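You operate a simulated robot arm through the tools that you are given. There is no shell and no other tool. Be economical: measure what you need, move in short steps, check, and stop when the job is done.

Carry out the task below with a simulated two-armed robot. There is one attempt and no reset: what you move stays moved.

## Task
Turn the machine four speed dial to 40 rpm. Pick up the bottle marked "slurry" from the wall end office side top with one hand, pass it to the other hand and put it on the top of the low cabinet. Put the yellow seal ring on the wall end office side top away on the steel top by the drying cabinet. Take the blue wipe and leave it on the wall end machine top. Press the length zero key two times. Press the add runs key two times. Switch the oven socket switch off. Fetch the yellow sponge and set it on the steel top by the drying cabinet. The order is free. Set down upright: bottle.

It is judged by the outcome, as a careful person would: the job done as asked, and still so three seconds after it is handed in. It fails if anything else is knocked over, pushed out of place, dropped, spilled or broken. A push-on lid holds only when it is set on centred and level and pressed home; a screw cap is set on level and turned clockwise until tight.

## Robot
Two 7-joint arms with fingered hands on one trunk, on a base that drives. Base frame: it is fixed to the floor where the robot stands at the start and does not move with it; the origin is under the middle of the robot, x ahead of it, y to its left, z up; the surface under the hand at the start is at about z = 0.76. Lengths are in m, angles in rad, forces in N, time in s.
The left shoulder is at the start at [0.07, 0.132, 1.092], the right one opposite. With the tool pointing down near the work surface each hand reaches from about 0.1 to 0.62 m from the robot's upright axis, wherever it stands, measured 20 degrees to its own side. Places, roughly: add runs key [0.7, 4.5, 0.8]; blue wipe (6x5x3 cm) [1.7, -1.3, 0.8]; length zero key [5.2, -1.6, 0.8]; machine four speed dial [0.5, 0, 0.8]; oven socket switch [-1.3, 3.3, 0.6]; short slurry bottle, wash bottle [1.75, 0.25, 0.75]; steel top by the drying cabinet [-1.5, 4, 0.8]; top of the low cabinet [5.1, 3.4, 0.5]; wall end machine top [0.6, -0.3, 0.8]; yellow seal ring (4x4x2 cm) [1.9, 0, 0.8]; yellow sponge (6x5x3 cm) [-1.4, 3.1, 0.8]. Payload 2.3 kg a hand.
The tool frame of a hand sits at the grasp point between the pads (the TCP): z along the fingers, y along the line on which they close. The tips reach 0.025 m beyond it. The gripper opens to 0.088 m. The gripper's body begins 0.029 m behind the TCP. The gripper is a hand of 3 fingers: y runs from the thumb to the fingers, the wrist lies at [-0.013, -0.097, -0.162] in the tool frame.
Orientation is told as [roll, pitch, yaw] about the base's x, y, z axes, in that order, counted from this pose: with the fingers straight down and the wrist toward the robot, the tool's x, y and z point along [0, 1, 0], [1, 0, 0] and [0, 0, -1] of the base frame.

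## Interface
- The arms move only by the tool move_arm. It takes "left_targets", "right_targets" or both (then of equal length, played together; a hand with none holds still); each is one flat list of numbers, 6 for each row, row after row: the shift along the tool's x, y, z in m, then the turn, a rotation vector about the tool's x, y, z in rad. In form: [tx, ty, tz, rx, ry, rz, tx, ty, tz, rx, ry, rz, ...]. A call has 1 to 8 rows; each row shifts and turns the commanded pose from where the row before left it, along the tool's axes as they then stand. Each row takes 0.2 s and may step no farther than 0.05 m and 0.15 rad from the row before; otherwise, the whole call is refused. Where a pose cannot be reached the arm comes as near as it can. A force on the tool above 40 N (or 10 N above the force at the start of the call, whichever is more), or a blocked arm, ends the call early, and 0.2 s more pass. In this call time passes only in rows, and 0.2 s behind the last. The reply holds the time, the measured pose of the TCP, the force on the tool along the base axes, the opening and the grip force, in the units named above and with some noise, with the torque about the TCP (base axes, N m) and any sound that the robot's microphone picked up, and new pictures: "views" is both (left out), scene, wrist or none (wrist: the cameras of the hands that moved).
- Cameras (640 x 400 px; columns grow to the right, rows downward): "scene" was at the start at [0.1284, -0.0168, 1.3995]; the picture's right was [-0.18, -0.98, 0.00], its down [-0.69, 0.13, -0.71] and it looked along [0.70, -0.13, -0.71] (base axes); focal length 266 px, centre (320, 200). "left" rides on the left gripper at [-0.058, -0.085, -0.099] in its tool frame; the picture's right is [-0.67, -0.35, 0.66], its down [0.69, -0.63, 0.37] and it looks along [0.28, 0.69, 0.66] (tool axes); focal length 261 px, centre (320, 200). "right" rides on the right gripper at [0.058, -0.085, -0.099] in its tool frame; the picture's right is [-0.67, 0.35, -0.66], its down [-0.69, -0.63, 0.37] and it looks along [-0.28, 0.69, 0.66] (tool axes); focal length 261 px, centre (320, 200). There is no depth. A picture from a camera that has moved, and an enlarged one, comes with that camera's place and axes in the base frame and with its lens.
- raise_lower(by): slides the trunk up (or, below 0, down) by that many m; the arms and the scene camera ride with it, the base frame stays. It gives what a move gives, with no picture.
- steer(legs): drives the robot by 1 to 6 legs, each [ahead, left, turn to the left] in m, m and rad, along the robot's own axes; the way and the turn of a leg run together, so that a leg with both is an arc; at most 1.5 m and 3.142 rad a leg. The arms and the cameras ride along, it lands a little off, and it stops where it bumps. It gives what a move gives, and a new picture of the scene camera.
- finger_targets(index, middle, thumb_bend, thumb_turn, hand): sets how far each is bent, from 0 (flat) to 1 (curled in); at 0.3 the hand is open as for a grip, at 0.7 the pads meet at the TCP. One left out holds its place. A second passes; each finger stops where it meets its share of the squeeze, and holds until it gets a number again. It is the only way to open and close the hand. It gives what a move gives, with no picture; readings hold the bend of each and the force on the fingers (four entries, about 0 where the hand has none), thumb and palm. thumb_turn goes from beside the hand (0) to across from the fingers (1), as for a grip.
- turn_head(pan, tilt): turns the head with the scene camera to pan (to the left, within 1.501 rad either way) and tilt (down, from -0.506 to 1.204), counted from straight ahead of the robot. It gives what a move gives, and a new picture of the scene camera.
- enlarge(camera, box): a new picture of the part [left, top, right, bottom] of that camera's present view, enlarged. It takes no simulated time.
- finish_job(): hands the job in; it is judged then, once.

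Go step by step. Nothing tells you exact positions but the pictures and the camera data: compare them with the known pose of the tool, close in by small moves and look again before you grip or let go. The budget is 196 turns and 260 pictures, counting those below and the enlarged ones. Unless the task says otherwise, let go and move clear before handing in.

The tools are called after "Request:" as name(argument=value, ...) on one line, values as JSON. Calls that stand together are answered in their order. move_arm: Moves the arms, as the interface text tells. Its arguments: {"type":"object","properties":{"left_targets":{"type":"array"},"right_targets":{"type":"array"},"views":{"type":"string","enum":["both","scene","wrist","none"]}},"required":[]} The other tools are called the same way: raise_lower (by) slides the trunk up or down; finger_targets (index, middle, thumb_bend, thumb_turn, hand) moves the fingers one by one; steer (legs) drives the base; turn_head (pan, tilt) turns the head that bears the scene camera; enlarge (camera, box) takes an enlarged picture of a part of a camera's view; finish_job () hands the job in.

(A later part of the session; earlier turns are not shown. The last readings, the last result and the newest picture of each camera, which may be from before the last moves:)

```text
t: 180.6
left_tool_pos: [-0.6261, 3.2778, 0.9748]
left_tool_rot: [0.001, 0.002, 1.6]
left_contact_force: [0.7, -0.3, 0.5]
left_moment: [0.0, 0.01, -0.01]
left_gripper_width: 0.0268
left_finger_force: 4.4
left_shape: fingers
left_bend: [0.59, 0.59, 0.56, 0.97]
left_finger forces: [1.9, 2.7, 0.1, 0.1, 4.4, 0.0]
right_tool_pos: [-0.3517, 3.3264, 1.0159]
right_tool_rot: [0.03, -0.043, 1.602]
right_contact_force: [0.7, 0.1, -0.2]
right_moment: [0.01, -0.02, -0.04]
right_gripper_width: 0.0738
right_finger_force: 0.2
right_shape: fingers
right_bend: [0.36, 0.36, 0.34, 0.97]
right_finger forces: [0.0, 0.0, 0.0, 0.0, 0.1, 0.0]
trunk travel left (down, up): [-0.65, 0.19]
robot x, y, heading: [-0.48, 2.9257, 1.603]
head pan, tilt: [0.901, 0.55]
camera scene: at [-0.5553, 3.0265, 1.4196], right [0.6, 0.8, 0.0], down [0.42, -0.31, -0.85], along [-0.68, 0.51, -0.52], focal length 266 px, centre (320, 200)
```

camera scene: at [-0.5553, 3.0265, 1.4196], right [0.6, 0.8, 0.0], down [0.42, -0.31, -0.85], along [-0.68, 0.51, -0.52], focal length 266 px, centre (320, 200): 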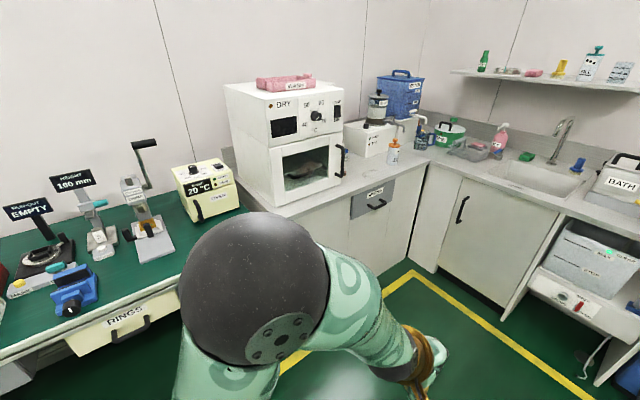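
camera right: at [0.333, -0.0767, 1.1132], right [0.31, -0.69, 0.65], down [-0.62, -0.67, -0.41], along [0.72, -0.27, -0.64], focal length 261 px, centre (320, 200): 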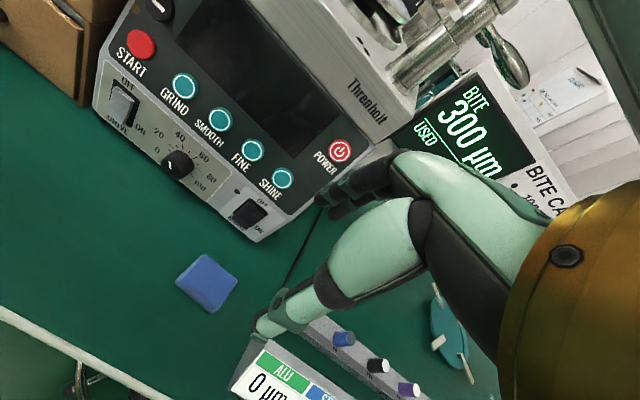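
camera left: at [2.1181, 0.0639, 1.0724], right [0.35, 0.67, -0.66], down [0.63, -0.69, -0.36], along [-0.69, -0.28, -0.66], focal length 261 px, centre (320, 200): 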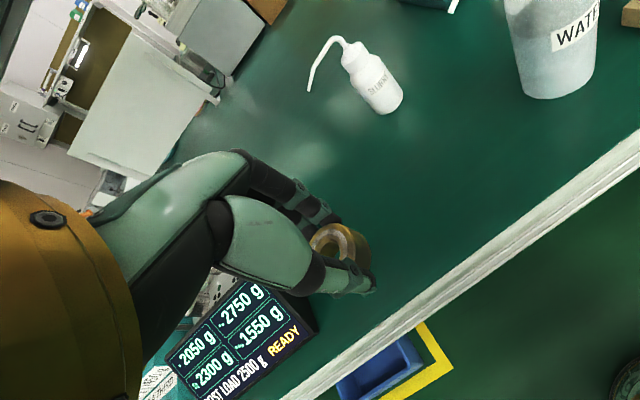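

The steel top with the drying oven is in the corner; free steel surface lies near [-1.35, 3.85]. I turn to face the left wall and look for sponge and socket switch.

Request:
steer(legs=[[0.3, 0, 0], [0, 0, 1.54]])

Request:
turn_head(pan=0.0, tilt=0.7)

```text
t: 186.4
left_tool_pos: [-0.8443, 3.0744, 0.9758]
left_tool_rot: [0.0, 0.0, -3.132]
left_contact_force: [0.2, 0.4, 0.1]
left_moment: [-0.01, -0.02, 0.0]
left_gripper_width: 0.0268
left_finger_force: 4.5
left_shape: fingers
left_bend: [0.59, 0.59, 0.56, 0.97]
left_finger forces: [1.9, 2.7, 0.0, 0.1, 4.2, 0.1]
right_tool_pos: [-0.8873, 3.3493, 1.0166]
right_tool_rot: [0.03, -0.043, -3.13]
right_contact_force: [-0.1, 0.4, -0.2]
right_moment: [-0.03, -0.03, 0.0]
right_gripper_width: 0.074
right_finger_force: 0.2
right_shape: fingers
right_bend: [0.36, 0.36, 0.34, 0.97]
right_finger forces: [0.0, 0.0, 0.0, 0.0, 0.1, 0.0]
trunk travel left (down, up): [-0.65, 0.19]
robot x, y, heading: [-0.491, 3.2169, -3.131]
head pan, tilt: [0.901, 0.55]
camera scene: at [-0.5953, 3.1407, 1.4196], right [-0.79, 0.61, 0.0], down [0.32, 0.41, -0.85], along [-0.52, -0.67, -0.52], focal length 266 px, centre (320, 200)
```

scene: 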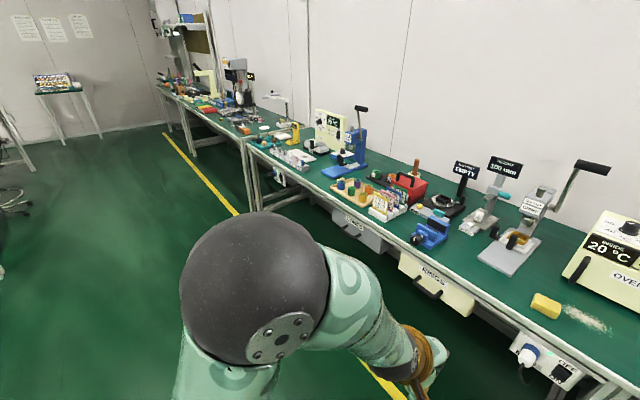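

```text
t: 187.6
left_tool_pos: [-0.8457, 3.0743, 0.9737]
left_tool_rot: [0.0, 0.001, -3.131]
left_contact_force: [-0.5, 0.1, -0.3]
left_moment: [-0.03, -0.01, -0.02]
left_gripper_width: 0.0268
left_finger_force: 4.8
left_shape: fingers
left_bend: [0.59, 0.59, 0.56, 0.97]
left_finger forces: [1.9, 2.7, 0.0, 0.0, 4.2, 0.1]
right_tool_pos: [-0.8889, 3.3497, 1.0157]
right_tool_rot: [0.031, -0.044, -3.129]
right_contact_force: [-0.2, 0.2, 0.6]
right_moment: [0.02, -0.01, 0.03]
right_gripper_width: 0.0739
right_finger_force: 0.1
right_shape: fingers
right_bend: [0.36, 0.36, 0.34, 0.97]
right_finger forces: [0.0, 0.0, 0.1, 0.0, 0.0, 0.0]
trunk travel left (down, up): [-0.65, 0.19]
robot x, y, heading: [-0.4898, 3.213, -3.132]
head pan, tilt: [0.0, 0.7]
camera scene: at [-0.6252, 3.2105, 1.4065], right [-0.01, 1.0, 0.0], down [0.64, 0.01, -0.76], along [-0.76, -0.01, -0.64], focal length 266 px, centre (320, 200)
```

scene: 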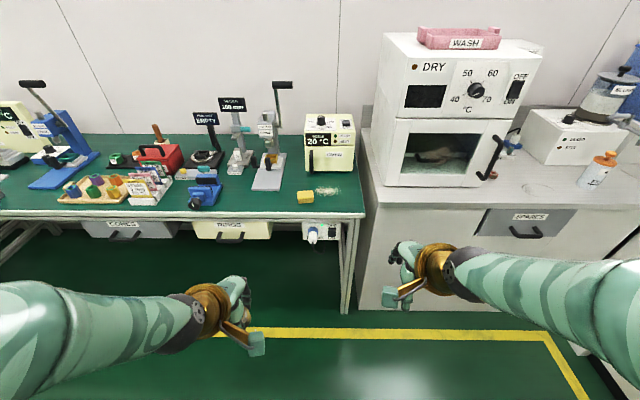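

The yellow sponge is at about [-1.37, 3.15] on the green bench; the oven socket hangs below the bench front next to it. I look closer at the socket and drive up to pick the sponge with the right hand.

Request:
enlarge(camera="scene", box=[270, 170, 390, 250])

Request:
steer(legs=[[0.43, 0.22, -0.01]])

```text
5.00 times, centred on (330, 210) of scene
camera zoom: at [-0.6252, 3.2105, 1.4065], right [-0.01, 1.0, 0.0], down [0.64, 0.01, -0.76], along [-0.76, -0.01, -0.64], focal length 1332 px, centre (270, 150)
```

zoom: 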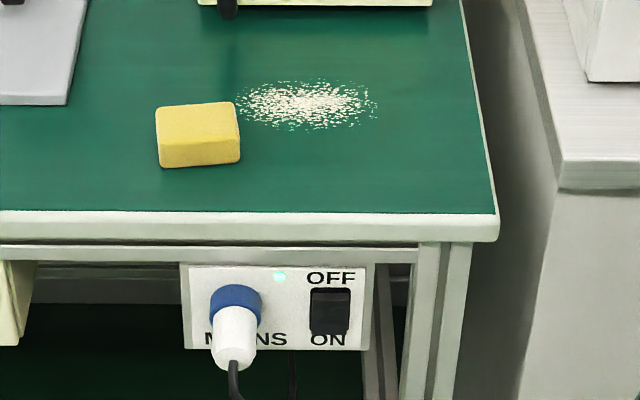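

```text
t: 190.5
left_tool_pos: [-1.2681, 2.8581, 0.9739]
left_tool_rot: [0.001, 0.001, 3.14]
left_contact_force: [0.1, 0.6, -1.2]
left_moment: [0.01, 0.01, -0.02]
left_gripper_width: 0.0265
left_finger_force: 4.0
left_shape: fingers
left_bend: [0.59, 0.59, 0.56, 0.97]
left_finger forces: [2.0, 2.7, 0.0, 0.0, 4.2, 0.0]
right_tool_pos: [-1.3093, 3.1327, 1.0154]
right_tool_rot: [0.031, -0.042, -3.142]
right_contact_force: [-0.4, -0.1, -0.5]
right_moment: [0.04, 0.0, 0.0]
right_gripper_width: 0.0739
right_finger_force: 0.1
right_shape: fingers
right_bend: [0.36, 0.36, 0.34, 0.97]
right_finger forces: [0.0, 0.0, 0.0, 0.0, 0.0, 0.0]
trunk travel left (down, up): [-0.65, 0.19]
robot x, y, heading: [-0.9131, 2.9925, 3.138]
head pan, tilt: [0.0, 0.7]
camera scene: at [-1.0477, 2.9905, 1.4065], right [0.0, 1.0, 0.0], down [0.64, 0.0, -0.77], along [-0.77, 0.0, -0.64], focal length 266 px, centre (320, 200)
```

scene: 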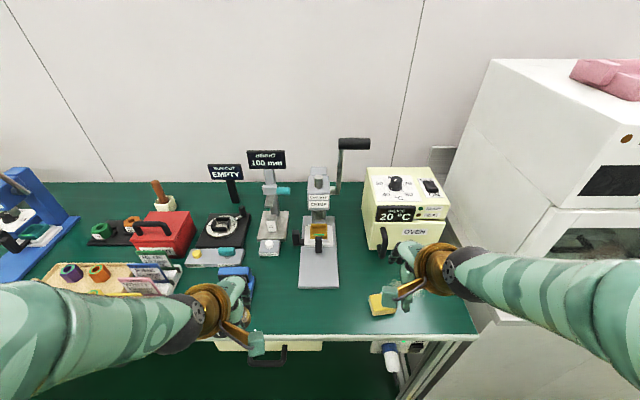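

Rocker: OFF is at its top. Now the sponge at about [-1.388, 3.145]; I move over it.

Request:
move_arm(right_targets=[-0.006, 0.038, 0.025, 0, 0, 0, -0.006, 0.038, 0.025, 0, 0, 0, 0, 0, 0.045, 0, 0, 0, 0, 0, 0.045, 0, 0, 0], views="both")

```text
t: 191.5
left_tool_pos: [-1.2697, 2.8562, 0.9735]
left_tool_rot: [0.001, 0.004, 3.139]
left_contact_force: [0.1, 0.6, -0.7]
left_moment: [0.02, 0.01, 0.02]
left_gripper_width: 0.0269
left_finger_force: 5.0
left_shape: fingers
left_bend: [0.59, 0.59, 0.56, 0.97]
left_finger forces: [1.9, 2.7, 0.0, 0.1, 4.3, 0.0]
right_tool_pos: [-1.3949, 3.1405, 0.878]
right_tool_rot: [0.032, -0.045, -3.143]
right_contact_force: [-1.1, -0.4, 0.1]
right_moment: [0.04, 0.0, -0.02]
right_gripper_width: 0.074
right_finger_force: 0.0
right_shape: fingers
right_bend: [0.36, 0.36, 0.34, 0.97]
right_finger forces: [0.0, 0.0, 0.0, 0.1, 0.0, 0.1]
trunk travel left (down, up): [-0.65, 0.19]
robot x, y, heading: [-0.9154, 2.992, 3.135]
head pan, tilt: [0.0, 0.7]
camera scene: at [-1.0504, 2.9903, 1.4063], right [0.0, 1.0, 0.0], down [0.65, 0.0, -0.76], along [-0.76, 0.0, -0.65], focal length 266 px, centre (320, 200)
camera right: at [-1.3047, 3.0865, 0.9742], right [-0.32, 0.69, 0.65], down [0.61, 0.67, -0.41], along [-0.72, 0.26, -0.64], focal length 261 px, centre (320, 200)
```

scene: 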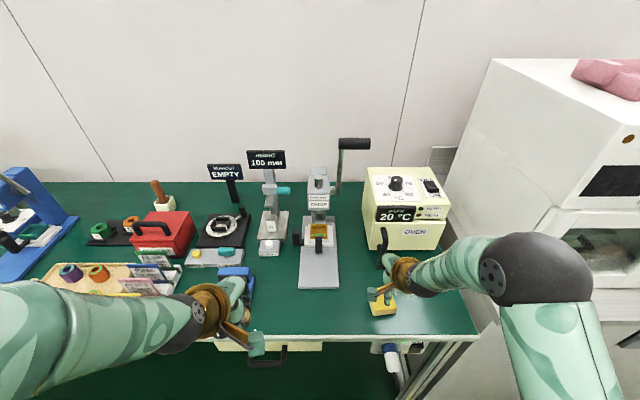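
right: 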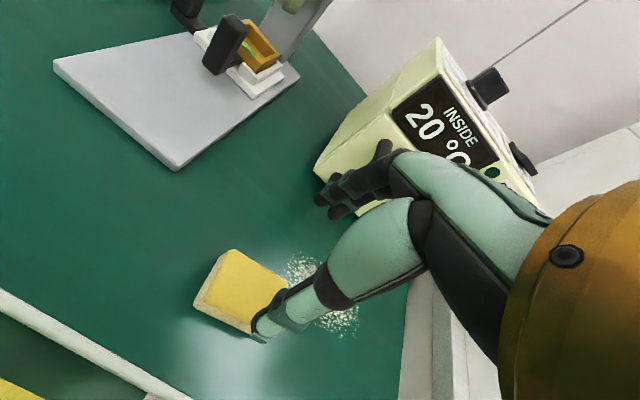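

Request:
move_arm(right_targets=[-0.001, -0.004, 0.045, 0, 0, 0, 0, -0.003, 0.04, 0, 0, 0], views="wrist")

```text
t: 192.1
left_tool_pos: [-1.2707, 2.8578, 0.9731]
left_tool_rot: [-0.001, 0.002, 3.141]
left_contact_force: [0.1, -0.3, -1.1]
left_moment: [0.0, -0.01, 0.02]
left_gripper_width: 0.0268
left_finger_force: 4.6
left_shape: fingers
left_bend: [0.59, 0.59, 0.56, 0.97]
left_finger forces: [1.8, 2.7, 0.0, 0.1, 4.2, 0.0]
right_tool_pos: [-1.3891, 3.1387, 0.7951]
right_tool_rot: [0.032, -0.044, -3.141]
right_contact_force: [0.6, -0.6, 0.0]
right_moment: [-0.01, -0.01, 0.03]
right_gripper_width: 0.0741
right_finger_force: 0.1
right_shape: fingers
right_bend: [0.36, 0.36, 0.34, 0.97]
right_finger forces: [0.0, 0.0, 0.0, 0.0, 0.0, 0.0]
trunk travel left (down, up): [-0.65, 0.19]
robot x, y, heading: [-0.9138, 2.9891, 3.138]
head pan, tilt: [0.0, 0.7]
camera right: at [-1.2982, 3.0842, 0.891], right [-0.32, 0.69, 0.65], down [0.61, 0.67, -0.41], along [-0.72, 0.26, -0.64], focal length 261 px, centre (320, 200)
```

right: 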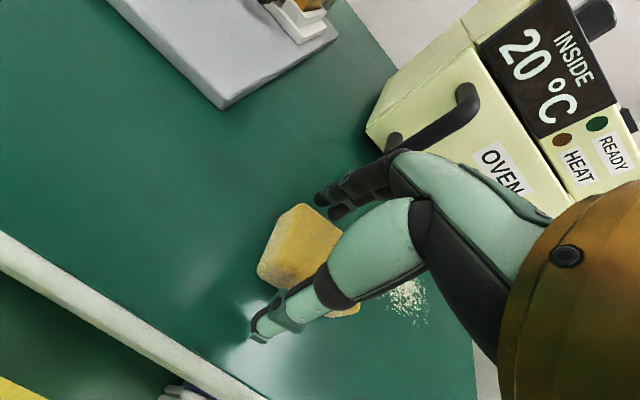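

Request:
move_arm(right_targets=[0, 0, 0.004, 0, 0, 0], views="none")

Request:
finger_targets(hand="right", index=0.6, middle=0.6, thumb_bend=0.6)

Request:
move_arm(right_targets=[0, 0, -0.04, 0, 0, 0, 0, 0, -0.05, 0, 0, 0, 0, 0, -0.05, 0, 0, 0, 0, 0, -0.05, 0, 0, 0, 0, -0.04, -0.02, 0, 0, 0], views="wrist")

```text
t: 192.5
left_tool_pos: [-1.2697, 2.8561, 0.974]
left_tool_rot: [0.0, 0.002, 3.14]
left_contact_force: [-0.6, 0.2, -0.3]
left_moment: [0.02, 0.0, 0.03]
left_gripper_width: 0.0271
left_finger_force: 4.4
left_shape: fingers
left_bend: [0.59, 0.59, 0.56, 0.97]
left_finger forces: [1.8, 2.8, 0.0, 0.0, 4.1, 0.0]
right_tool_pos: [-1.3891, 3.1383, 0.7905]
right_tool_rot: [0.03, -0.041, -3.143]
right_contact_force: [0.6, 0.5, 0.2]
right_moment: [0.03, -0.01, 0.0]
right_gripper_width: 0.0742
right_finger_force: 0.0
right_shape: fingers
right_bend: [0.36, 0.36, 0.34, 0.97]
right_finger forces: [0.1, 0.0, 0.1, 0.0, 0.0, 0.0]
trunk travel left (down, up): [-0.65, 0.19]
robot x, y, heading: [-0.9111, 2.9922, 3.141]
head pan, tilt: [0.0, 0.7]
```

```text
t: 193.5
left_tool_pos: [-1.2688, 2.8566, 0.9738]
left_tool_rot: [-0.001, 0.002, 3.14]
left_contact_force: [-0.3, -0.2, -0.8]
left_moment: [0.02, -0.01, 0.0]
left_gripper_width: 0.0268
left_finger_force: 4.9
left_shape: fingers
left_bend: [0.59, 0.59, 0.56, 0.97]
left_finger forces: [1.8, 2.7, 0.1, 0.1, 4.3, 0.1]
right_tool_pos: [-1.3889, 3.1393, 0.7914]
right_tool_rot: [0.031, -0.043, -3.142]
right_contact_force: [-0.5, -0.7, -0.2]
right_moment: [0.03, 0.03, -0.03]
right_gripper_width: 0.0386
right_finger_force: 9.4
right_shape: fingers
right_bend: [0.54, 0.54, 0.51, 0.96]
right_finger forces: [4.5, 4.5, 0.0, 0.0, 8.9, 0.1]
trunk travel left (down, up): [-0.65, 0.19]
robot x, y, heading: [-0.9137, 2.9895, 3.14]
head pan, tilt: [0.0, 0.7]
```

```text
t: 194.7
left_tool_pos: [-1.2676, 2.8567, 0.9744]
left_tool_rot: [0.0, -0.002, 3.141]
left_contact_force: [0.4, -0.5, -0.3]
left_moment: [0.02, -0.01, -0.03]
left_gripper_width: 0.0266
left_finger_force: 5.0
left_shape: fingers
left_bend: [0.59, 0.59, 0.56, 0.97]
left_finger forces: [2.0, 2.7, 0.0, 0.0, 4.3, 0.1]
right_tool_pos: [-1.3389, 3.1445, 1.0004]
right_tool_rot: [0.031, -0.045, -3.141]
right_contact_force: [-0.7, 0.4, -0.5]
right_moment: [0.02, 0.02, 0.02]
right_gripper_width: 0.0386
right_finger_force: 8.3
right_shape: fingers
right_bend: [0.54, 0.55, 0.51, 0.96]
right_finger forces: [4.3, 4.3, 0.0, 0.0, 8.5, 0.0]
trunk travel left (down, up): [-0.65, 0.19]
robot x, y, heading: [-0.9123, 2.9953, 3.141]
head pan, tilt: [0.0, 0.7]
camera right: at [-1.2486, 3.0889, 1.0965], right [-0.32, 0.69, 0.65], down [0.61, 0.67, -0.41], along [-0.72, 0.26, -0.64], focal length 261 px, centre (320, 200)
```

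right: 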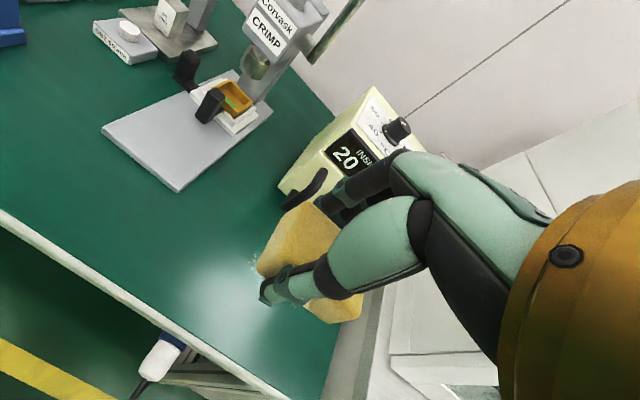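

Sponge held. I back off, slide right to the steel top and look for free space.

Request:
steer(legs=[[-0.3, 0, 0], [0, -1.0, 0]])

Request:
turn_head(pan=0.0, tilt=0.75)

```text
t: 201.5
left_tool_pos: [-0.9835, 3.858, 0.9735]
left_tool_rot: [0.0, 0.002, -3.131]
left_contact_force: [0.3, 0.1, -1.0]
left_moment: [-0.01, 0.02, -0.02]
left_gripper_width: 0.0266
left_finger_force: 4.5
left_shape: fingers
left_bend: [0.59, 0.59, 0.56, 0.97]
left_finger forces: [2.0, 2.7, 0.0, 0.0, 4.2, 0.1]
right_tool_pos: [-1.0575, 4.146, 0.9974]
right_tool_rot: [0.03, -0.044, -3.129]
right_contact_force: [-0.1, -0.8, -0.9]
right_moment: [0.0, -0.01, 0.01]
right_gripper_width: 0.0384
right_finger_force: 8.5
right_shape: fingers
right_bend: [0.54, 0.55, 0.51, 0.96]
right_finger forces: [4.3, 4.1, 0.0, 0.0, 8.5, 0.0]
trunk travel left (down, up): [-0.65, 0.19]
robot x, y, heading: [-0.6259, 4.0017, -3.133]
head pan, tilt: [0.0, 0.7]
camera scene: at [-0.7635, 3.9949, 1.4064], right [-0.01, 1.0, 0.0], down [0.64, 0.01, -0.76], along [-0.76, -0.01, -0.64], focal length 266 px, centre (320, 200)
```

scene: 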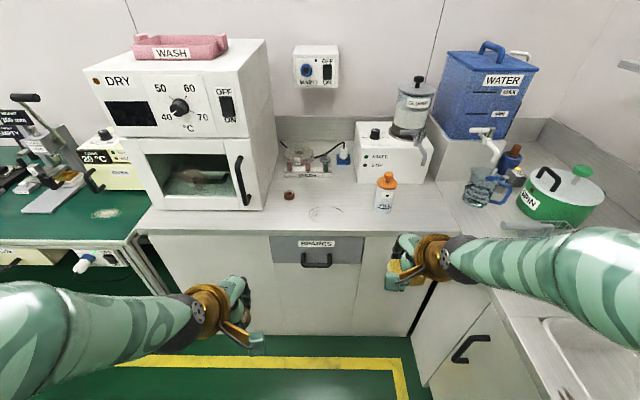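

```text
t: 202.1
left_tool_pos: [-0.9821, 3.8605, 0.9755]
left_tool_rot: [0.0, 0.001, -3.131]
left_contact_force: [1.0, -0.2, -0.5]
left_moment: [0.01, 0.05, 0.0]
left_gripper_width: 0.0268
left_finger_force: 4.2
left_shape: fingers
left_bend: [0.59, 0.59, 0.56, 0.97]
left_finger forces: [2.0, 2.7, 0.0, 0.1, 4.2, 0.0]
right_tool_pos: [-1.0582, 4.1449, 0.9993]
right_tool_rot: [0.029, -0.043, -3.126]
right_contact_force: [0.4, 0.4, -0.6]
right_moment: [0.0, -0.03, -0.01]
right_gripper_width: 0.0383
right_finger_force: 8.6
right_shape: fingers
right_bend: [0.54, 0.55, 0.51, 0.96]
right_finger forces: [4.3, 4.2, 0.1, 0.1, 8.5, 0.1]
trunk travel left (down, up): [-0.65, 0.19]
robot x, y, heading: [-0.6255, 3.9979, -3.128]
head pan, tilt: [0.0, 0.75]
camera scene: at [-0.7614, 3.9955, 1.4022], right [-0.01, 1.0, 0.0], down [0.68, 0.01, -0.73], along [-0.73, -0.01, -0.68], focal length 266 px, centre (320, 200)
```

scene: 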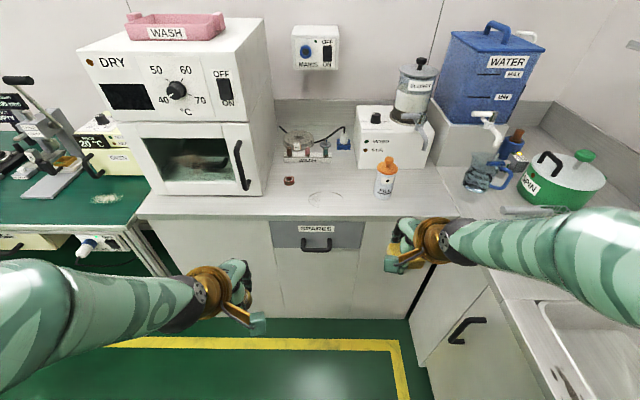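

There is free steel between the oven and the bottle, x ≈ -1.39, y 3.9 to 4.1. I drive in and bring both hands over it.

Request:
steer(legs=[[0.33, 0, -0.01]])

Request:
move_arm(left_targets=[-0.03, 0.035, 0.0, 0, 0, 0, -0.03, 0.035, 0.02, 0, 0, 0, 0, 0, 0.045, 0, 0, 0, 0, 0, 0.02, 0, 0, 0], right_targets=[0.02, 0, 0, 0, 0, 0, 0.02, 0, 0, 0, 0, 0, 0.02, 0, 0, 0, 0, 0, 0, 0, 0, 0, 0, 0], views="both")

```text
t: 204.3
left_tool_pos: [-1.3142, 3.8606, 0.9741]
left_tool_rot: [0.001, 0.0, -3.139]
left_contact_force: [0.0, 0.1, -0.6]
left_moment: [-0.02, 0.01, 0.0]
left_gripper_width: 0.0267
left_finger_force: 4.2
left_shape: fingers
left_bend: [0.59, 0.59, 0.56, 0.97]
left_finger forces: [1.9, 2.7, 0.0, 0.1, 4.2, 0.0]
right_tool_pos: [-1.3862, 4.1475, 0.9996]
right_tool_rot: [0.029, -0.042, -3.139]
right_contact_force: [0.1, -0.5, 0.4]
right_moment: [0.01, 0.01, 0.01]
right_gripper_width: 0.0386
right_finger_force: 8.2
right_shape: fingers
right_bend: [0.54, 0.55, 0.51, 0.96]
right_finger forces: [4.3, 4.3, 0.0, 0.0, 8.5, 0.1]
trunk travel left (down, up): [-0.65, 0.19]
robot x, y, heading: [-0.9578, 3.997, -3.14]
head pan, tilt: [0.0, 0.75]
camera scene: at [-1.0913, 3.9946, 1.4023], right [0.0, 1.0, 0.0], down [0.68, 0.0, -0.73], along [-0.73, 0.0, -0.68], focal length 266 px, centre (320, 200)
```

scene: 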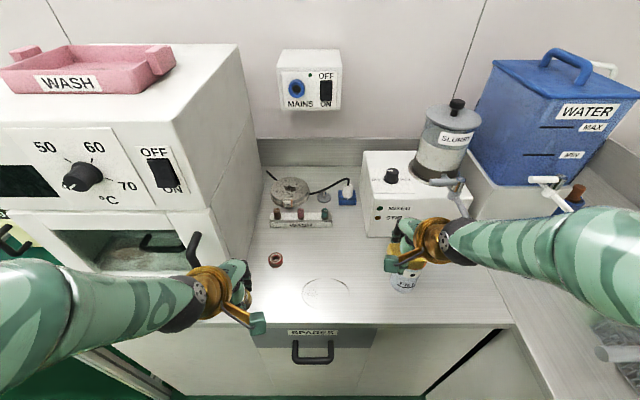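

```text
refused: row 2 steps farther than a row can; nothing moved
```

Request:
move_arm(left_targets=[-0.03, 0.025, 0.0, 0, 0, 0, -0.03, 0.025, 0.02, 0, 0, 0, 0, 0.02, 0.045, 0, 0, 0, 0, 0, 0.02, 0, 0, 0], right_targets=[0.02, 0, 0, 0, 0, 0, 0.02, 0, 0, 0, 0, 0, 0.01, 0, 0, 0, 0, 0, 0, 0, 0, 0, 0, 0], views="both")

```text
t: 205.3
left_tool_pos: [-1.3862, 3.9208, 0.8877]
left_tool_rot: [0.004, 0.001, -3.142]
left_contact_force: [0.0, -0.4, -0.5]
left_moment: [-0.02, -0.01, 0.01]
left_gripper_width: 0.0263
left_finger_force: 4.5
left_shape: fingers
left_bend: [0.59, 0.59, 0.56, 0.97]
left_finger forces: [1.8, 2.8, 0.0, 0.0, 4.2, 0.0]
right_tool_pos: [-1.3876, 4.0966, 1.0]
right_tool_rot: [0.031, -0.044, -3.136]
right_contact_force: [0.2, 0.5, -1.0]
right_moment: [-0.01, -0.01, 0.02]
right_gripper_width: 0.0382
right_finger_force: 8.0
right_shape: fingers
right_bend: [0.54, 0.55, 0.51, 0.96]
right_finger forces: [4.3, 4.1, 0.0, 0.0, 8.4, 0.1]
trunk travel left (down, up): [-0.65, 0.19]
robot x, y, heading: [-0.9599, 3.9959, -3.143]
head pan, tilt: [0.0, 0.75]
camera scene: at [-1.0927, 3.9952, 1.4022], right [0.0, 1.0, 0.0], down [0.68, 0.0, -0.73], along [-0.73, 0.0, -0.68], focal length 266 px, centre (320, 200)
camera right: at [-1.2977, 4.0431, 1.0953], right [-0.32, 0.69, 0.65], down [0.61, 0.68, -0.41], along [-0.72, 0.26, -0.64], focal length 261 px, centre (320, 200)
camera left: at [-1.3009, 3.9801, 0.9863], right [0.35, 0.67, -0.66], down [0.63, -0.69, -0.36], along [-0.69, -0.29, -0.66], focal length 261 px, centre (320, 200)
```

scene: 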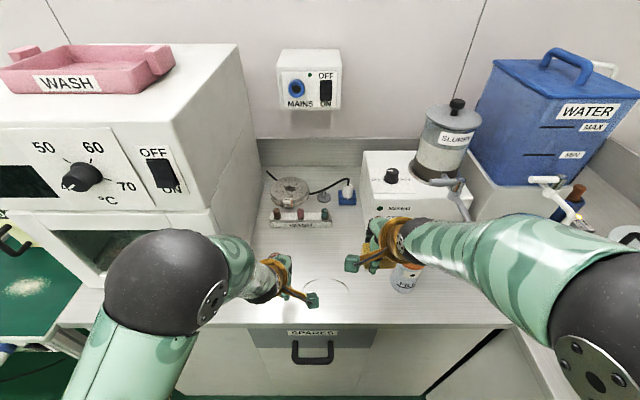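
right: 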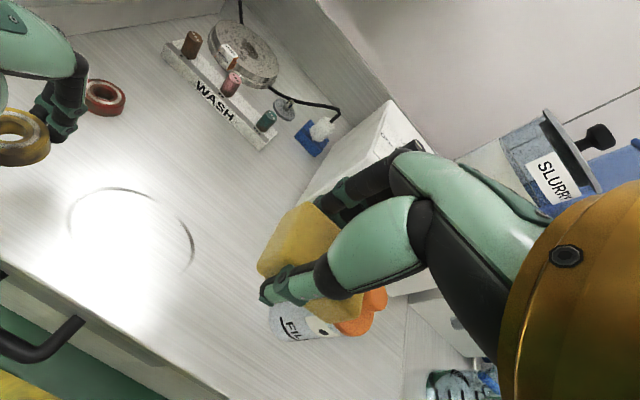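
left: 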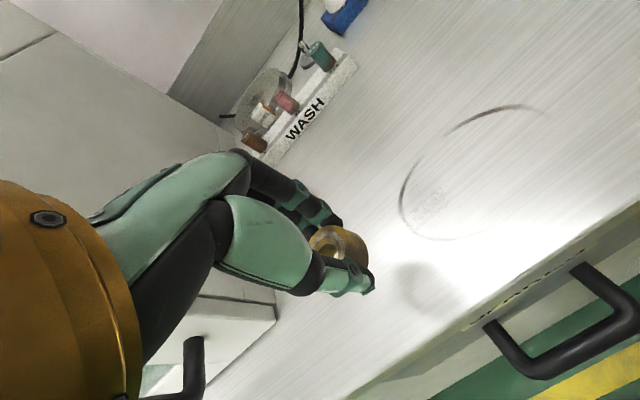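

Request:
move_arm(left_targets=[0, 0, 0.04, 0, 0, 0, 0, 0, 0.02, 0, 0, 0], views="wrist")

```text
t: 205.9
left_tool_pos: [-1.3849, 3.9206, 0.8295]
left_tool_rot: [0.003, -0.001, -3.141]
left_contact_force: [-0.3, -0.1, 2.0]
left_moment: [0.0, 0.03, -0.02]
left_gripper_width: 0.0264
left_finger_force: 4.9
left_shape: fingers
left_bend: [0.59, 0.59, 0.56, 0.97]
left_finger forces: [2.0, 3.9, 0.0, 0.1, 4.2, 0.0]
right_tool_pos: [-1.3883, 4.0976, 0.9987]
right_tool_rot: [0.03, -0.043, -3.137]
right_contact_force: [-0.2, -0.1, 0.0]
right_moment: [-0.03, 0.02, 0.02]
right_gripper_width: 0.0383
right_finger_force: 8.2
right_shape: fingers
right_bend: [0.54, 0.55, 0.51, 0.96]
right_finger forces: [4.3, 4.1, 0.0, 0.0, 8.3, 0.0]
trunk travel left (down, up): [-0.65, 0.19]
robot x, y, heading: [-0.9576, 3.995, -3.141]
head pan, tilt: [0.0, 0.75]
camera left: at [-1.2998, 3.9795, 0.9271], right [0.35, 0.67, -0.66], down [0.63, -0.69, -0.36], along [-0.69, -0.29, -0.66], focal length 261 px, centre (320, 200)
```

left: 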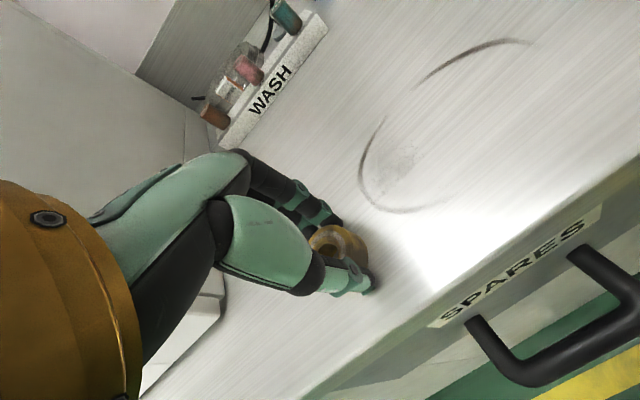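

Contact starts at TCP 0.83, so the steel is at about 0.80. I release the ring and lift off.

Request:
finger_targets(hand="left", index=0.4, middle=0.4, thumb_bend=0.4)

Request:
move_arm(left_targets=[0, 0, -0.03, 0, 0, 0, 0, 0, -0.05, 0, 0, 0, 0, 0, -0.05, 0, 0, 0, 0.02, -0.04, -0.02, 0, 0, 0, 0.04, -0.02, 0, 0, 0, 0], views="both")

```text
t: 206.9
left_tool_pos: [-1.3844, 3.9196, 0.8294]
left_tool_rot: [0.0, 0.001, -3.14]
left_contact_force: [0.4, -0.7, 0.1]
left_moment: [0.03, 0.04, 0.0]
left_gripper_width: 0.063
left_finger_force: 0.0
left_shape: fingers
left_bend: [0.4, 0.4, 0.4, 0.97]
left_finger forces: [0.0, 0.0, 0.1, 0.1, 0.1, 0.0]
right_tool_pos: [-1.3878, 4.0972, 0.9983]
right_tool_rot: [0.03, -0.043, -3.138]
right_contact_force: [0.0, -0.5, 0.0]
right_moment: [-0.02, 0.01, -0.01]
right_gripper_width: 0.0384
right_finger_force: 8.3
right_shape: fingers
right_bend: [0.54, 0.55, 0.51, 0.96]
right_finger forces: [4.3, 4.1, 0.0, 0.1, 8.4, 0.1]
trunk travel left (down, up): [-0.65, 0.19]
robot x, y, heading: [-0.9536, 4.0006, -3.14]
head pan, tilt: [0.0, 0.75]
```

```text
t: 208.1
left_tool_pos: [-1.3224, 3.8587, 0.9772]
left_tool_rot: [-0.004, 0.004, -3.14]
left_contact_force: [-0.9, -0.8, -0.1]
left_moment: [0.04, 0.0, -0.03]
left_gripper_width: 0.0631
left_finger_force: 0.0
left_shape: fingers
left_bend: [0.4, 0.4, 0.4, 0.97]
left_finger forces: [0.1, 0.1, 0.0, 0.0, 0.1, 0.0]
right_tool_pos: [-1.387, 4.0949, 0.999]
right_tool_rot: [0.029, -0.043, -3.137]
right_contact_force: [0.1, 0.7, -0.5]
right_moment: [0.0, -0.01, -0.01]
right_gripper_width: 0.0384
right_finger_force: 8.7
right_shape: fingers
right_bend: [0.54, 0.55, 0.51, 0.96]
right_finger forces: [4.3, 4.1, 0.0, 0.0, 8.4, 0.0]
trunk travel left (down, up): [-0.65, 0.19]
robot x, y, heading: [-0.9568, 3.9996, -3.142]
head pan, tilt: [0.0, 0.75]
camera scene: at [-1.0925, 3.9914, 1.4022], right [0.0, 1.0, 0.0], down [0.68, 0.0, -0.73], along [-0.73, 0.0, -0.68], focal length 266 px, centre (320, 200)
camera left: at [-1.2378, 3.9172, 1.0766], right [0.35, 0.67, -0.65], down [0.63, -0.68, -0.37], along [-0.69, -0.28, -0.66], focal length 261 px, centre (320, 200)
```

scene: 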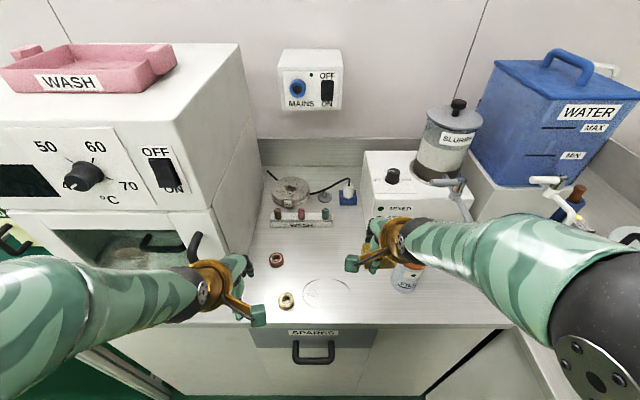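
left: 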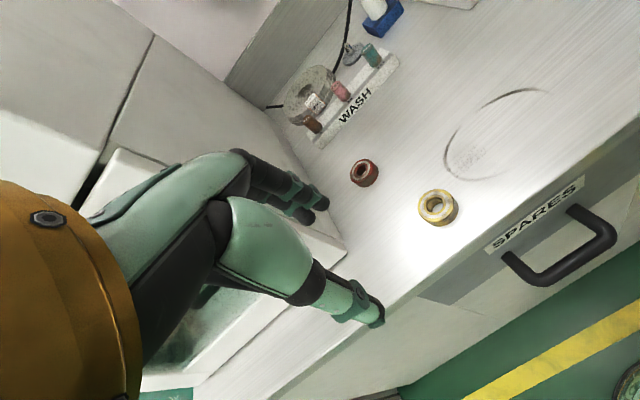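

Ring is on the steel top. Now the sponge next to it.

Request:
move_arm(right_targets=[0.04, 0.01, 0.02, 0, 0, 0, 0, 0.01, 0.045, 0, 0, 0, 0, 0, 0.045, 0, 0, 0, 0, 0, 0.04, 0, 0, 0], views="both")

```text
t: 209.1
left_tool_pos: [-1.3225, 3.8602, 0.9786]
left_tool_rot: [0.0, 0.002, -3.138]
left_contact_force: [0.1, -0.4, 0.3]
left_moment: [-0.03, 0.01, 0.0]
left_gripper_width: 0.063
left_finger_force: 0.1
left_shape: fingers
left_bend: [0.4, 0.4, 0.4, 0.97]
left_finger forces: [0.0, 0.0, 0.0, 0.0, 0.1, 0.0]
right_tool_pos: [-1.4151, 4.0536, 0.8526]
right_tool_rot: [0.026, -0.043, -3.137]
right_contact_force: [-0.4, -0.1, -0.2]
right_moment: [0.01, -0.02, 0.0]
right_gripper_width: 0.038
right_finger_force: 8.5
right_shape: fingers
right_bend: [0.54, 0.55, 0.51, 0.96]
right_finger forces: [4.3, 4.0, 0.1, 0.1, 8.3, 0.1]
trunk travel left (down, up): [-0.65, 0.19]
robot x, y, heading: [-0.9564, 3.9985, -3.141]
head pan, tilt: [0.0, 0.75]
camera scene: at [-1.0931, 3.9935, 1.4022], right [0.0, 1.0, 0.0], down [0.68, 0.0, -0.73], along [-0.73, 0.0, -0.68], focal length 266 px, centre (320, 200)
camera right: at [-1.3255, 3.9983, 0.9483], right [-0.32, 0.69, 0.65], down [0.61, 0.68, -0.41], along [-0.72, 0.27, -0.64], focal length 261 px, centre (320, 200)
```

scene: 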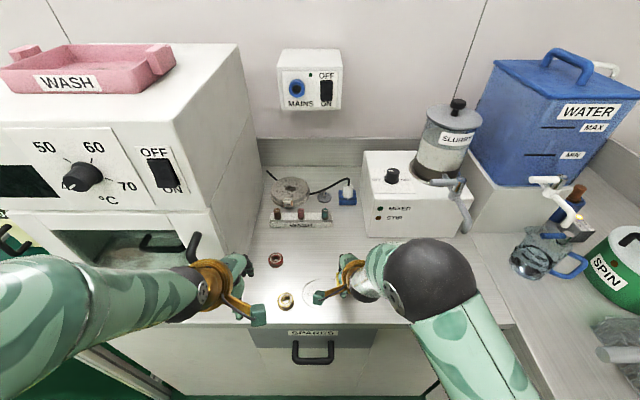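
right: 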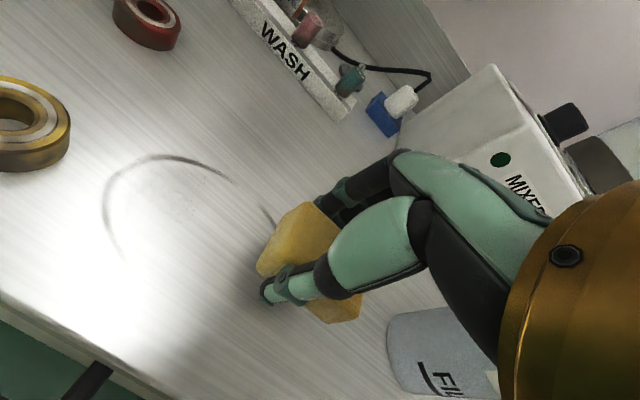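

Request:
move_arm(right_targets=[0, 0, 0.018, 0, 0, 0], views="none")

Request:
finger_targets(hand="right", index=0.36, middle=0.36, thumb_bend=0.34)

Request:
move_arm(right_targets=[0, 0, -0.04, 0, 0, 0, 0, 0, -0.05, 0, 0, 0, 0, 0, -0.05, 0, 0, 0, -0.01, -0.04, -0.02, 0, 0, 0, -0.02, -0.02, 0, 0, 0, 0], views="both")

```text
t: 209.5
left_tool_pos: [-1.3241, 3.861, 0.9793]
left_tool_rot: [0.0, 0.001, -3.14]
left_contact_force: [0.7, -0.4, -1.0]
left_moment: [-0.01, 0.05, -0.02]
left_gripper_width: 0.0631
left_finger_force: 0.0
left_shape: fingers
left_bend: [0.4, 0.4, 0.4, 0.97]
left_finger forces: [0.0, 0.0, 0.1, 0.0, 0.1, 0.0]
right_tool_pos: [-1.4159, 4.0518, 0.8329]
right_tool_rot: [0.029, -0.043, -3.139]
right_contact_force: [0.2, 0.1, -0.4]
right_moment: [0.01, -0.02, 0.02]
right_gripper_width: 0.0384
right_finger_force: 8.5
right_shape: fingers
right_bend: [0.54, 0.55, 0.51, 0.96]
right_finger forces: [4.1, 4.0, 0.0, 0.0, 8.2, 0.0]
trunk travel left (down, up): [-0.65, 0.19]
robot x, y, heading: [-0.9555, 3.9955, -3.138]
head pan, tilt: [0.0, 0.75]
```

```text
t: 210.5
left_tool_pos: [-1.3237, 3.8605, 0.979]
left_tool_rot: [0.001, 0.001, -3.14]
left_contact_force: [-0.2, 0.6, 0.3]
left_moment: [0.0, 0.0, -0.02]
left_gripper_width: 0.0633
left_finger_force: 0.1
left_shape: fingers
left_bend: [0.4, 0.4, 0.4, 0.97]
left_finger forces: [0.1, 0.0, 0.0, 0.1, 0.1, 0.0]
right_tool_pos: [-1.4166, 4.0503, 0.8334]
right_tool_rot: [0.03, -0.045, -3.138]
right_contact_force: [0.0, -0.5, 0.1]
right_moment: [0.01, 0.02, 0.0]
right_gripper_width: 0.0736
right_finger_force: 0.1
right_shape: fingers
right_bend: [0.36, 0.36, 0.34, 0.97]
right_finger forces: [0.0, 0.0, 0.0, 0.1, 0.1, 0.1]
trunk travel left (down, up): [-0.65, 0.19]
robot x, y, heading: [-0.9561, 3.9971, -3.144]
head pan, tilt: [0.0, 0.75]
```

```text
t: 211.7
left_tool_pos: [-1.3235, 3.8636, 0.9786]
left_tool_rot: [0.002, 0.002, -3.141]
left_contact_force: [-0.3, 0.8, -0.5]
left_moment: [0.02, 0.03, -0.01]
left_gripper_width: 0.0632
left_finger_force: 0.0
left_shape: fingers
left_bend: [0.4, 0.4, 0.4, 0.97]
left_finger forces: [0.1, 0.1, 0.1, 0.1, 0.1, 0.0]
right_tool_pos: [-1.3503, 4.0895, 0.9896]
right_tool_rot: [0.031, -0.043, -3.138]
right_contact_force: [0.1, 0.5, 0.2]
right_moment: [-0.01, -0.01, 0.01]
right_gripper_width: 0.074
right_finger_force: 0.0
right_shape: fingers
right_bend: [0.36, 0.36, 0.34, 0.97]
right_finger forces: [0.0, 0.1, 0.0, 0.1, 0.0, 0.1]
trunk travel left (down, up): [-0.65, 0.19]
robot x, y, heading: [-0.9546, 3.9989, -3.138]
head pan, tilt: [0.0, 0.75]
camera scene: at [-1.0925, 3.9966, 1.4022], right [0.0, 1.0, 0.0], down [0.68, 0.0, -0.73], along [-0.73, 0.0, -0.68], focal length 266 px, centre (320, 200)
camera right: at [-1.2597, 4.0359, 1.0866], right [-0.32, 0.69, 0.65], down [0.61, 0.68, -0.41], along [-0.72, 0.26, -0.64], focal length 261 px, centre (320, 200)
```

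scene: 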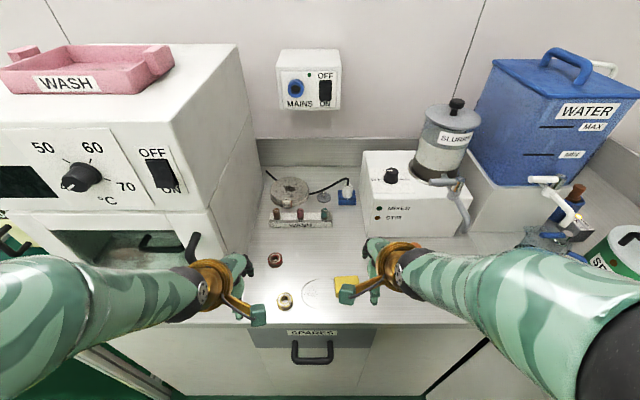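
right: 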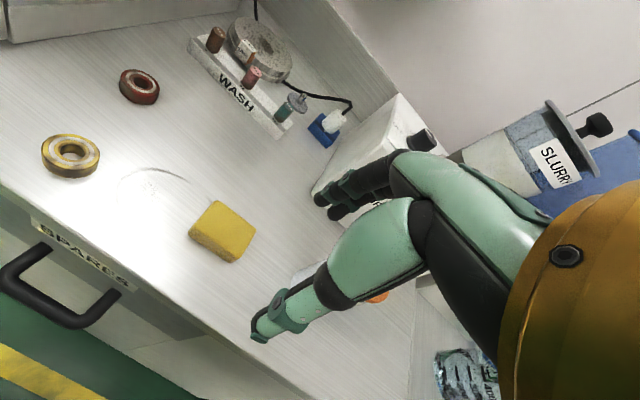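

Both items rest on the steel top. Next the oven socket switch: I back away, slide left, and set the right hand pointing forward with closed fingertips as a poker.

Request:
steer(legs=[[-0.4, 0, 0], [0, 0.85, 0]])

Request:
move_arm(right_targets=[0, 0.05, 0, 0, 0, 0, 0, 0.05, 0, 0, 0, 0, 0, 0.05, 0, 0, 0, 0, 0, 0, 0, -0.08637, -0.08637, -0.08637, 0, 0, 0, -0.08637, -0.08637, -0.08637, 0, 0, 0, -0.08637, -0.08637, -0.08637, 0, 0, 0, -0.08637, -0.08637, -0.08637], views="none")

Request:
move_arm(right_targets=[0, 0, 0, -0.08637, -0.08637, -0.08637, 0, 0, 0, -0.08637, -0.08637, -0.08637, 0, 0, 0, -0.08637, -0.08637, -0.08637, 0, 0, 0, -0.08637, -0.08637, -0.08637, 0, 0, 0, -0.08637, -0.08637, -0.08637, 0, 0, 0, -0.08637, -0.08637, -0.08637, 0, 0, 0, -0.08637, -0.08637, -0.08637, 0, 0, 0, -0.08637, -0.08637, -0.08637], views="none")

Request:
move_arm(right_targets=[0, 0, 0, -0.08637, -0.08637, -0.08637, 0, 0, 0, -0.08637, -0.08637, -0.08637, 0, 0, 0, 0, 0, -0.15, 0, 0, 0, 0, 0, -0.15, 0, 0, 0, 0, 0, -0.15, 0, 0, 0, 0, 0, -0.15, 0, 0, 0, 0, 0, -0.15, 0, 0, 0, 0, 0, -0.15], views="none")

Request:
finger_targets(hand="right", index=0.7, middle=0.7, thumb_bend=0.7)

Request:
move_arm(right_targets=[0, 0, 0, 0, 0, -0.15, 0, 0, 0, 0, 0, -0.15, 0, 0, 0, 0, 0, -0.15], views="none")

Request:
raise_lower(by=-0.29)

Request:
turn_head(pan=-0.1, tilt=0.55)

```text
t: 218.3
left_tool_pos: [-0.9318, 3.0319, 0.9788]
left_tool_rot: [0.002, 0.002, 3.125]
left_contact_force: [-0.4, 0.2, 0.6]
left_moment: [0.02, 0.01, 0.02]
left_gripper_width: 0.0631
left_finger_force: 0.1
left_shape: fingers
left_bend: [0.4, 0.4, 0.4, 0.97]
left_finger forces: [0.0, 0.0, 0.0, 0.0, 0.0, 0.0]
right_tool_pos: [-0.9559, 3.2614, 0.9903]
right_tool_rot: [0.03, -0.045, 3.125]
right_contact_force: [0.5, 0.0, 0.0]
right_moment: [0.0, -0.01, -0.02]
right_gripper_width: 0.0742
right_finger_force: 0.0
right_shape: fingers
right_bend: [0.36, 0.36, 0.34, 0.97]
right_finger forces: [0.1, 0.0, 0.0, 0.0, 0.0, 0.0]
trunk travel left (down, up): [-0.65, 0.19]
robot x, y, heading: [-0.5631, 3.1604, 3.121]
head pan, tilt: [0.0, 0.75]
camera scene: at [-0.6994, 3.1613, 1.4022], right [0.02, 1.0, 0.0], down [0.68, -0.01, -0.73], along [-0.73, 0.01, -0.68], focal length 266 px, centre (320, 200)
```

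scene: 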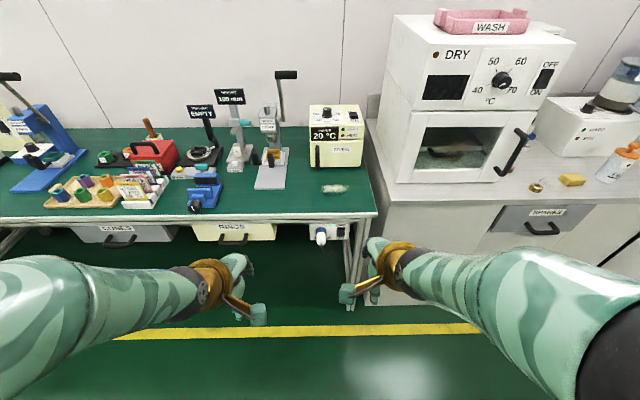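

```text
t: 219.9
left_tool_pos: [-0.9319, 3.031, 0.9783]
left_tool_rot: [0.0, 0.0, 3.124]
left_contact_force: [0.5, -0.5, 0.0]
left_moment: [0.0, 0.01, -0.01]
left_gripper_width: 0.0632
left_finger_force: 0.2
left_shape: fingers
left_bend: [0.4, 0.4, 0.4, 0.97]
left_finger forces: [0.0, 0.0, 0.1, 0.1, 0.0, 0.1]
right_tool_pos: [-1.1062, 3.2657, 0.9982]
right_tool_rot: [-0.386, -0.33, -2.763]
right_contact_force: [-0.7, -0.1, 0.6]
right_moment: [-0.02, 0.0, -0.03]
right_gripper_width: 0.0741
right_finger_force: 0.0
right_shape: fingers
right_bend: [0.36, 0.36, 0.34, 0.97]
right_finger forces: [0.0, 0.0, 0.0, 0.1, 0.0, 0.0]
trunk travel left (down, up): [-0.65, 0.19]
robot x, y, heading: [-0.5629, 3.1619, 3.122]
head pan, tilt: [0.0, 0.75]
```

```text
t: 221.7
left_tool_pos: [-0.9328, 3.0317, 0.9788]
left_tool_rot: [0.001, 0.001, 3.124]
left_contact_force: [-0.2, 0.7, 0.6]
left_moment: [0.01, -0.02, 0.02]
left_gripper_width: 0.0631
left_finger_force: 0.1
left_shape: fingers
left_bend: [0.4, 0.4, 0.4, 0.97]
left_finger forces: [0.0, 0.0, 0.1, 0.0, 0.0, 0.0]
right_tool_pos: [-1.1053, 3.262, 0.997]
right_tool_rot: [-1.423, -0.191, -1.764]
right_contact_force: [0.2, 0.2, -0.4]
right_moment: [0.02, -0.01, -0.01]
right_gripper_width: 0.0739
right_finger_force: 0.0
right_shape: fingers
right_bend: [0.36, 0.36, 0.34, 0.97]
right_finger forces: [0.0, 0.0, 0.0, 0.0, 0.1, 0.0]
trunk travel left (down, up): [-0.65, 0.19]
robot x, y, heading: [-0.565, 3.1591, 3.126]
head pan, tilt: [0.0, 0.75]
```

```text
t: 223.5
left_tool_pos: [-0.9324, 3.0312, 0.9783]
left_tool_rot: [0.0, 0.002, 3.124]
left_contact_force: [0.2, -0.4, -0.4]
left_moment: [-0.01, -0.01, 0.03]
left_gripper_width: 0.0632
left_finger_force: 0.0
left_shape: fingers
left_bend: [0.4, 0.4, 0.4, 0.97]
left_finger forces: [0.0, 0.0, 0.0, 0.0, 0.1, 0.0]
right_tool_pos: [-1.1052, 3.2651, 0.9947]
right_tool_rot: [-1.629, 0.868, -1.637]
right_contact_force: [0.1, 0.5, -0.7]
right_moment: [-0.01, 0.02, 0.01]
right_gripper_width: 0.0741
right_finger_force: 0.1
right_shape: fingers
right_bend: [0.36, 0.36, 0.34, 0.97]
right_finger forces: [0.1, 0.0, 0.0, 0.0, 0.0, 0.1]
trunk travel left (down, up): [-0.65, 0.19]
robot x, y, heading: [-0.5664, 3.1595, 3.125]
head pan, tilt: [0.0, 0.75]
```

```text
t: 224.5
left_tool_pos: [-0.9324, 3.0306, 0.9791]
left_tool_rot: [0.0, 0.002, 3.124]
left_contact_force: [-0.2, 0.4, 0.9]
left_moment: [0.04, 0.04, 0.0]
left_gripper_width: 0.0631
left_finger_force: 0.0
left_shape: fingers
left_bend: [0.4, 0.4, 0.4, 0.97]
left_finger forces: [0.0, 0.1, 0.0, 0.1, 0.0, 0.1]
right_tool_pos: [-1.107, 3.264, 0.9975]
right_tool_rot: [-1.637, 0.861, -1.642]
right_contact_force: [-0.4, -0.2, 0.2]
right_moment: [-0.01, 0.03, -0.03]
right_gripper_width: 0.0
right_finger_force: 0.0
right_shape: fingers
right_bend: [0.7, 0.7, 0.7, 0.97]
right_finger forces: [0.0, 0.1, 0.0, 0.0, 0.0, 0.0]
trunk travel left (down, up): [-0.65, 0.19]
robot x, y, heading: [-0.563, 3.1589, 3.124]
head pan, tilt: [0.0, 0.75]
```

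```text
t: 225.3
left_tool_pos: [-0.9331, 3.0312, 0.9788]
left_tool_rot: [0.0, 0.001, 3.124]
left_contact_force: [0.1, 0.5, -0.3]
left_moment: [-0.01, -0.01, 0.01]
left_gripper_width: 0.0634
left_finger_force: 0.1
left_shape: fingers
left_bend: [0.4, 0.4, 0.4, 0.97]
left_finger forces: [0.0, 0.1, 0.0, 0.0, 0.1, 0.0]
right_tool_pos: [-1.1055, 3.27, 0.9906]
right_tool_rot: [-1.679, 1.308, -1.709]
right_contact_force: [-0.4, -0.5, 0.3]
right_moment: [0.0, -0.01, 0.0]
right_gripper_width: 0.0003
right_finger_force: 0.1
right_shape: fingers
right_bend: [0.7, 0.7, 0.7, 0.97]
right_finger forces: [0.0, 0.0, 0.0, 0.0, 0.0, 0.0]
trunk travel left (down, up): [-0.65, 0.19]
robot x, y, heading: [-0.566, 3.162, 3.132]
head pan, tilt: [0.0, 0.75]
```

```text
t: 228.2
left_tool_pos: [-0.9331, 3.0321, 0.6897]
left_tool_rot: [0.001, 0.002, 3.126]
left_contact_force: [-0.6, -0.3, -0.7]
left_moment: [0.01, -0.02, 0.01]
left_gripper_width: 0.0633
left_finger_force: 0.0
left_shape: fingers
left_bend: [0.4, 0.4, 0.4, 0.97]
left_finger forces: [0.0, 0.1, 0.0, 0.1, 0.1, 0.0]
right_tool_pos: [-1.106, 3.2686, 0.7091]
right_tool_rot: [-1.729, 1.297, -1.756]
right_contact_force: [-0.1, 0.2, 0.9]
right_moment: [0.03, 0.01, 0.01]
right_gripper_width: 0.0
right_finger_force: 0.0
right_shape: fingers
right_bend: [0.7, 0.7, 0.7, 0.97]
right_finger forces: [0.0, 0.0, 0.0, 0.1, 0.0, 0.0]
trunk travel left (down, up): [-0.36, 0.48]
robot x, y, heading: [-0.5649, 3.161, 3.124]
head pan, tilt: [0.0, 0.75]
```

```text
t: 228.9
left_tool_pos: [-0.9322, 3.0308, 0.6889]
left_tool_rot: [0.0, 0.002, 3.125]
left_contact_force: [0.2, -0.6, 0.2]
left_moment: [-0.03, -0.01, 0.01]
left_gripper_width: 0.0633
left_finger_force: 0.0
left_shape: fingers
left_bend: [0.4, 0.4, 0.4, 0.97]
left_finger forces: [0.1, 0.1, 0.1, 0.0, 0.0, 0.1]
right_tool_pos: [-1.1067, 3.2691, 0.7092]
right_tool_rot: [-1.728, 1.295, -1.754]
right_contact_force: [-0.1, 0.1, 0.8]
right_moment: [-0.01, -0.03, -0.01]
right_gripper_width: 0.0
right_finger_force: 0.1
right_shape: fingers
right_bend: [0.7, 0.7, 0.7, 0.97]
right_finger forces: [0.0, 0.0, 0.0, 0.0, 0.1, 0.0]
trunk travel left (down, up): [-0.36, 0.48]
robot x, y, heading: [-0.5655, 3.1591, 3.122]
head pan, tilt: [-0.099, 0.55]
camera scene: at [-0.7057, 3.1697, 1.1295], right [0.12, 0.99, 0.0], down [0.52, -0.06, -0.85], along [-0.85, 0.1, -0.52], focal length 266 px, centre (320, 200)
```

scene: 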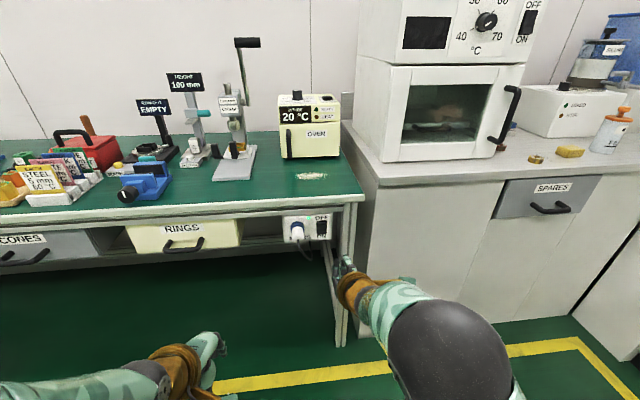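

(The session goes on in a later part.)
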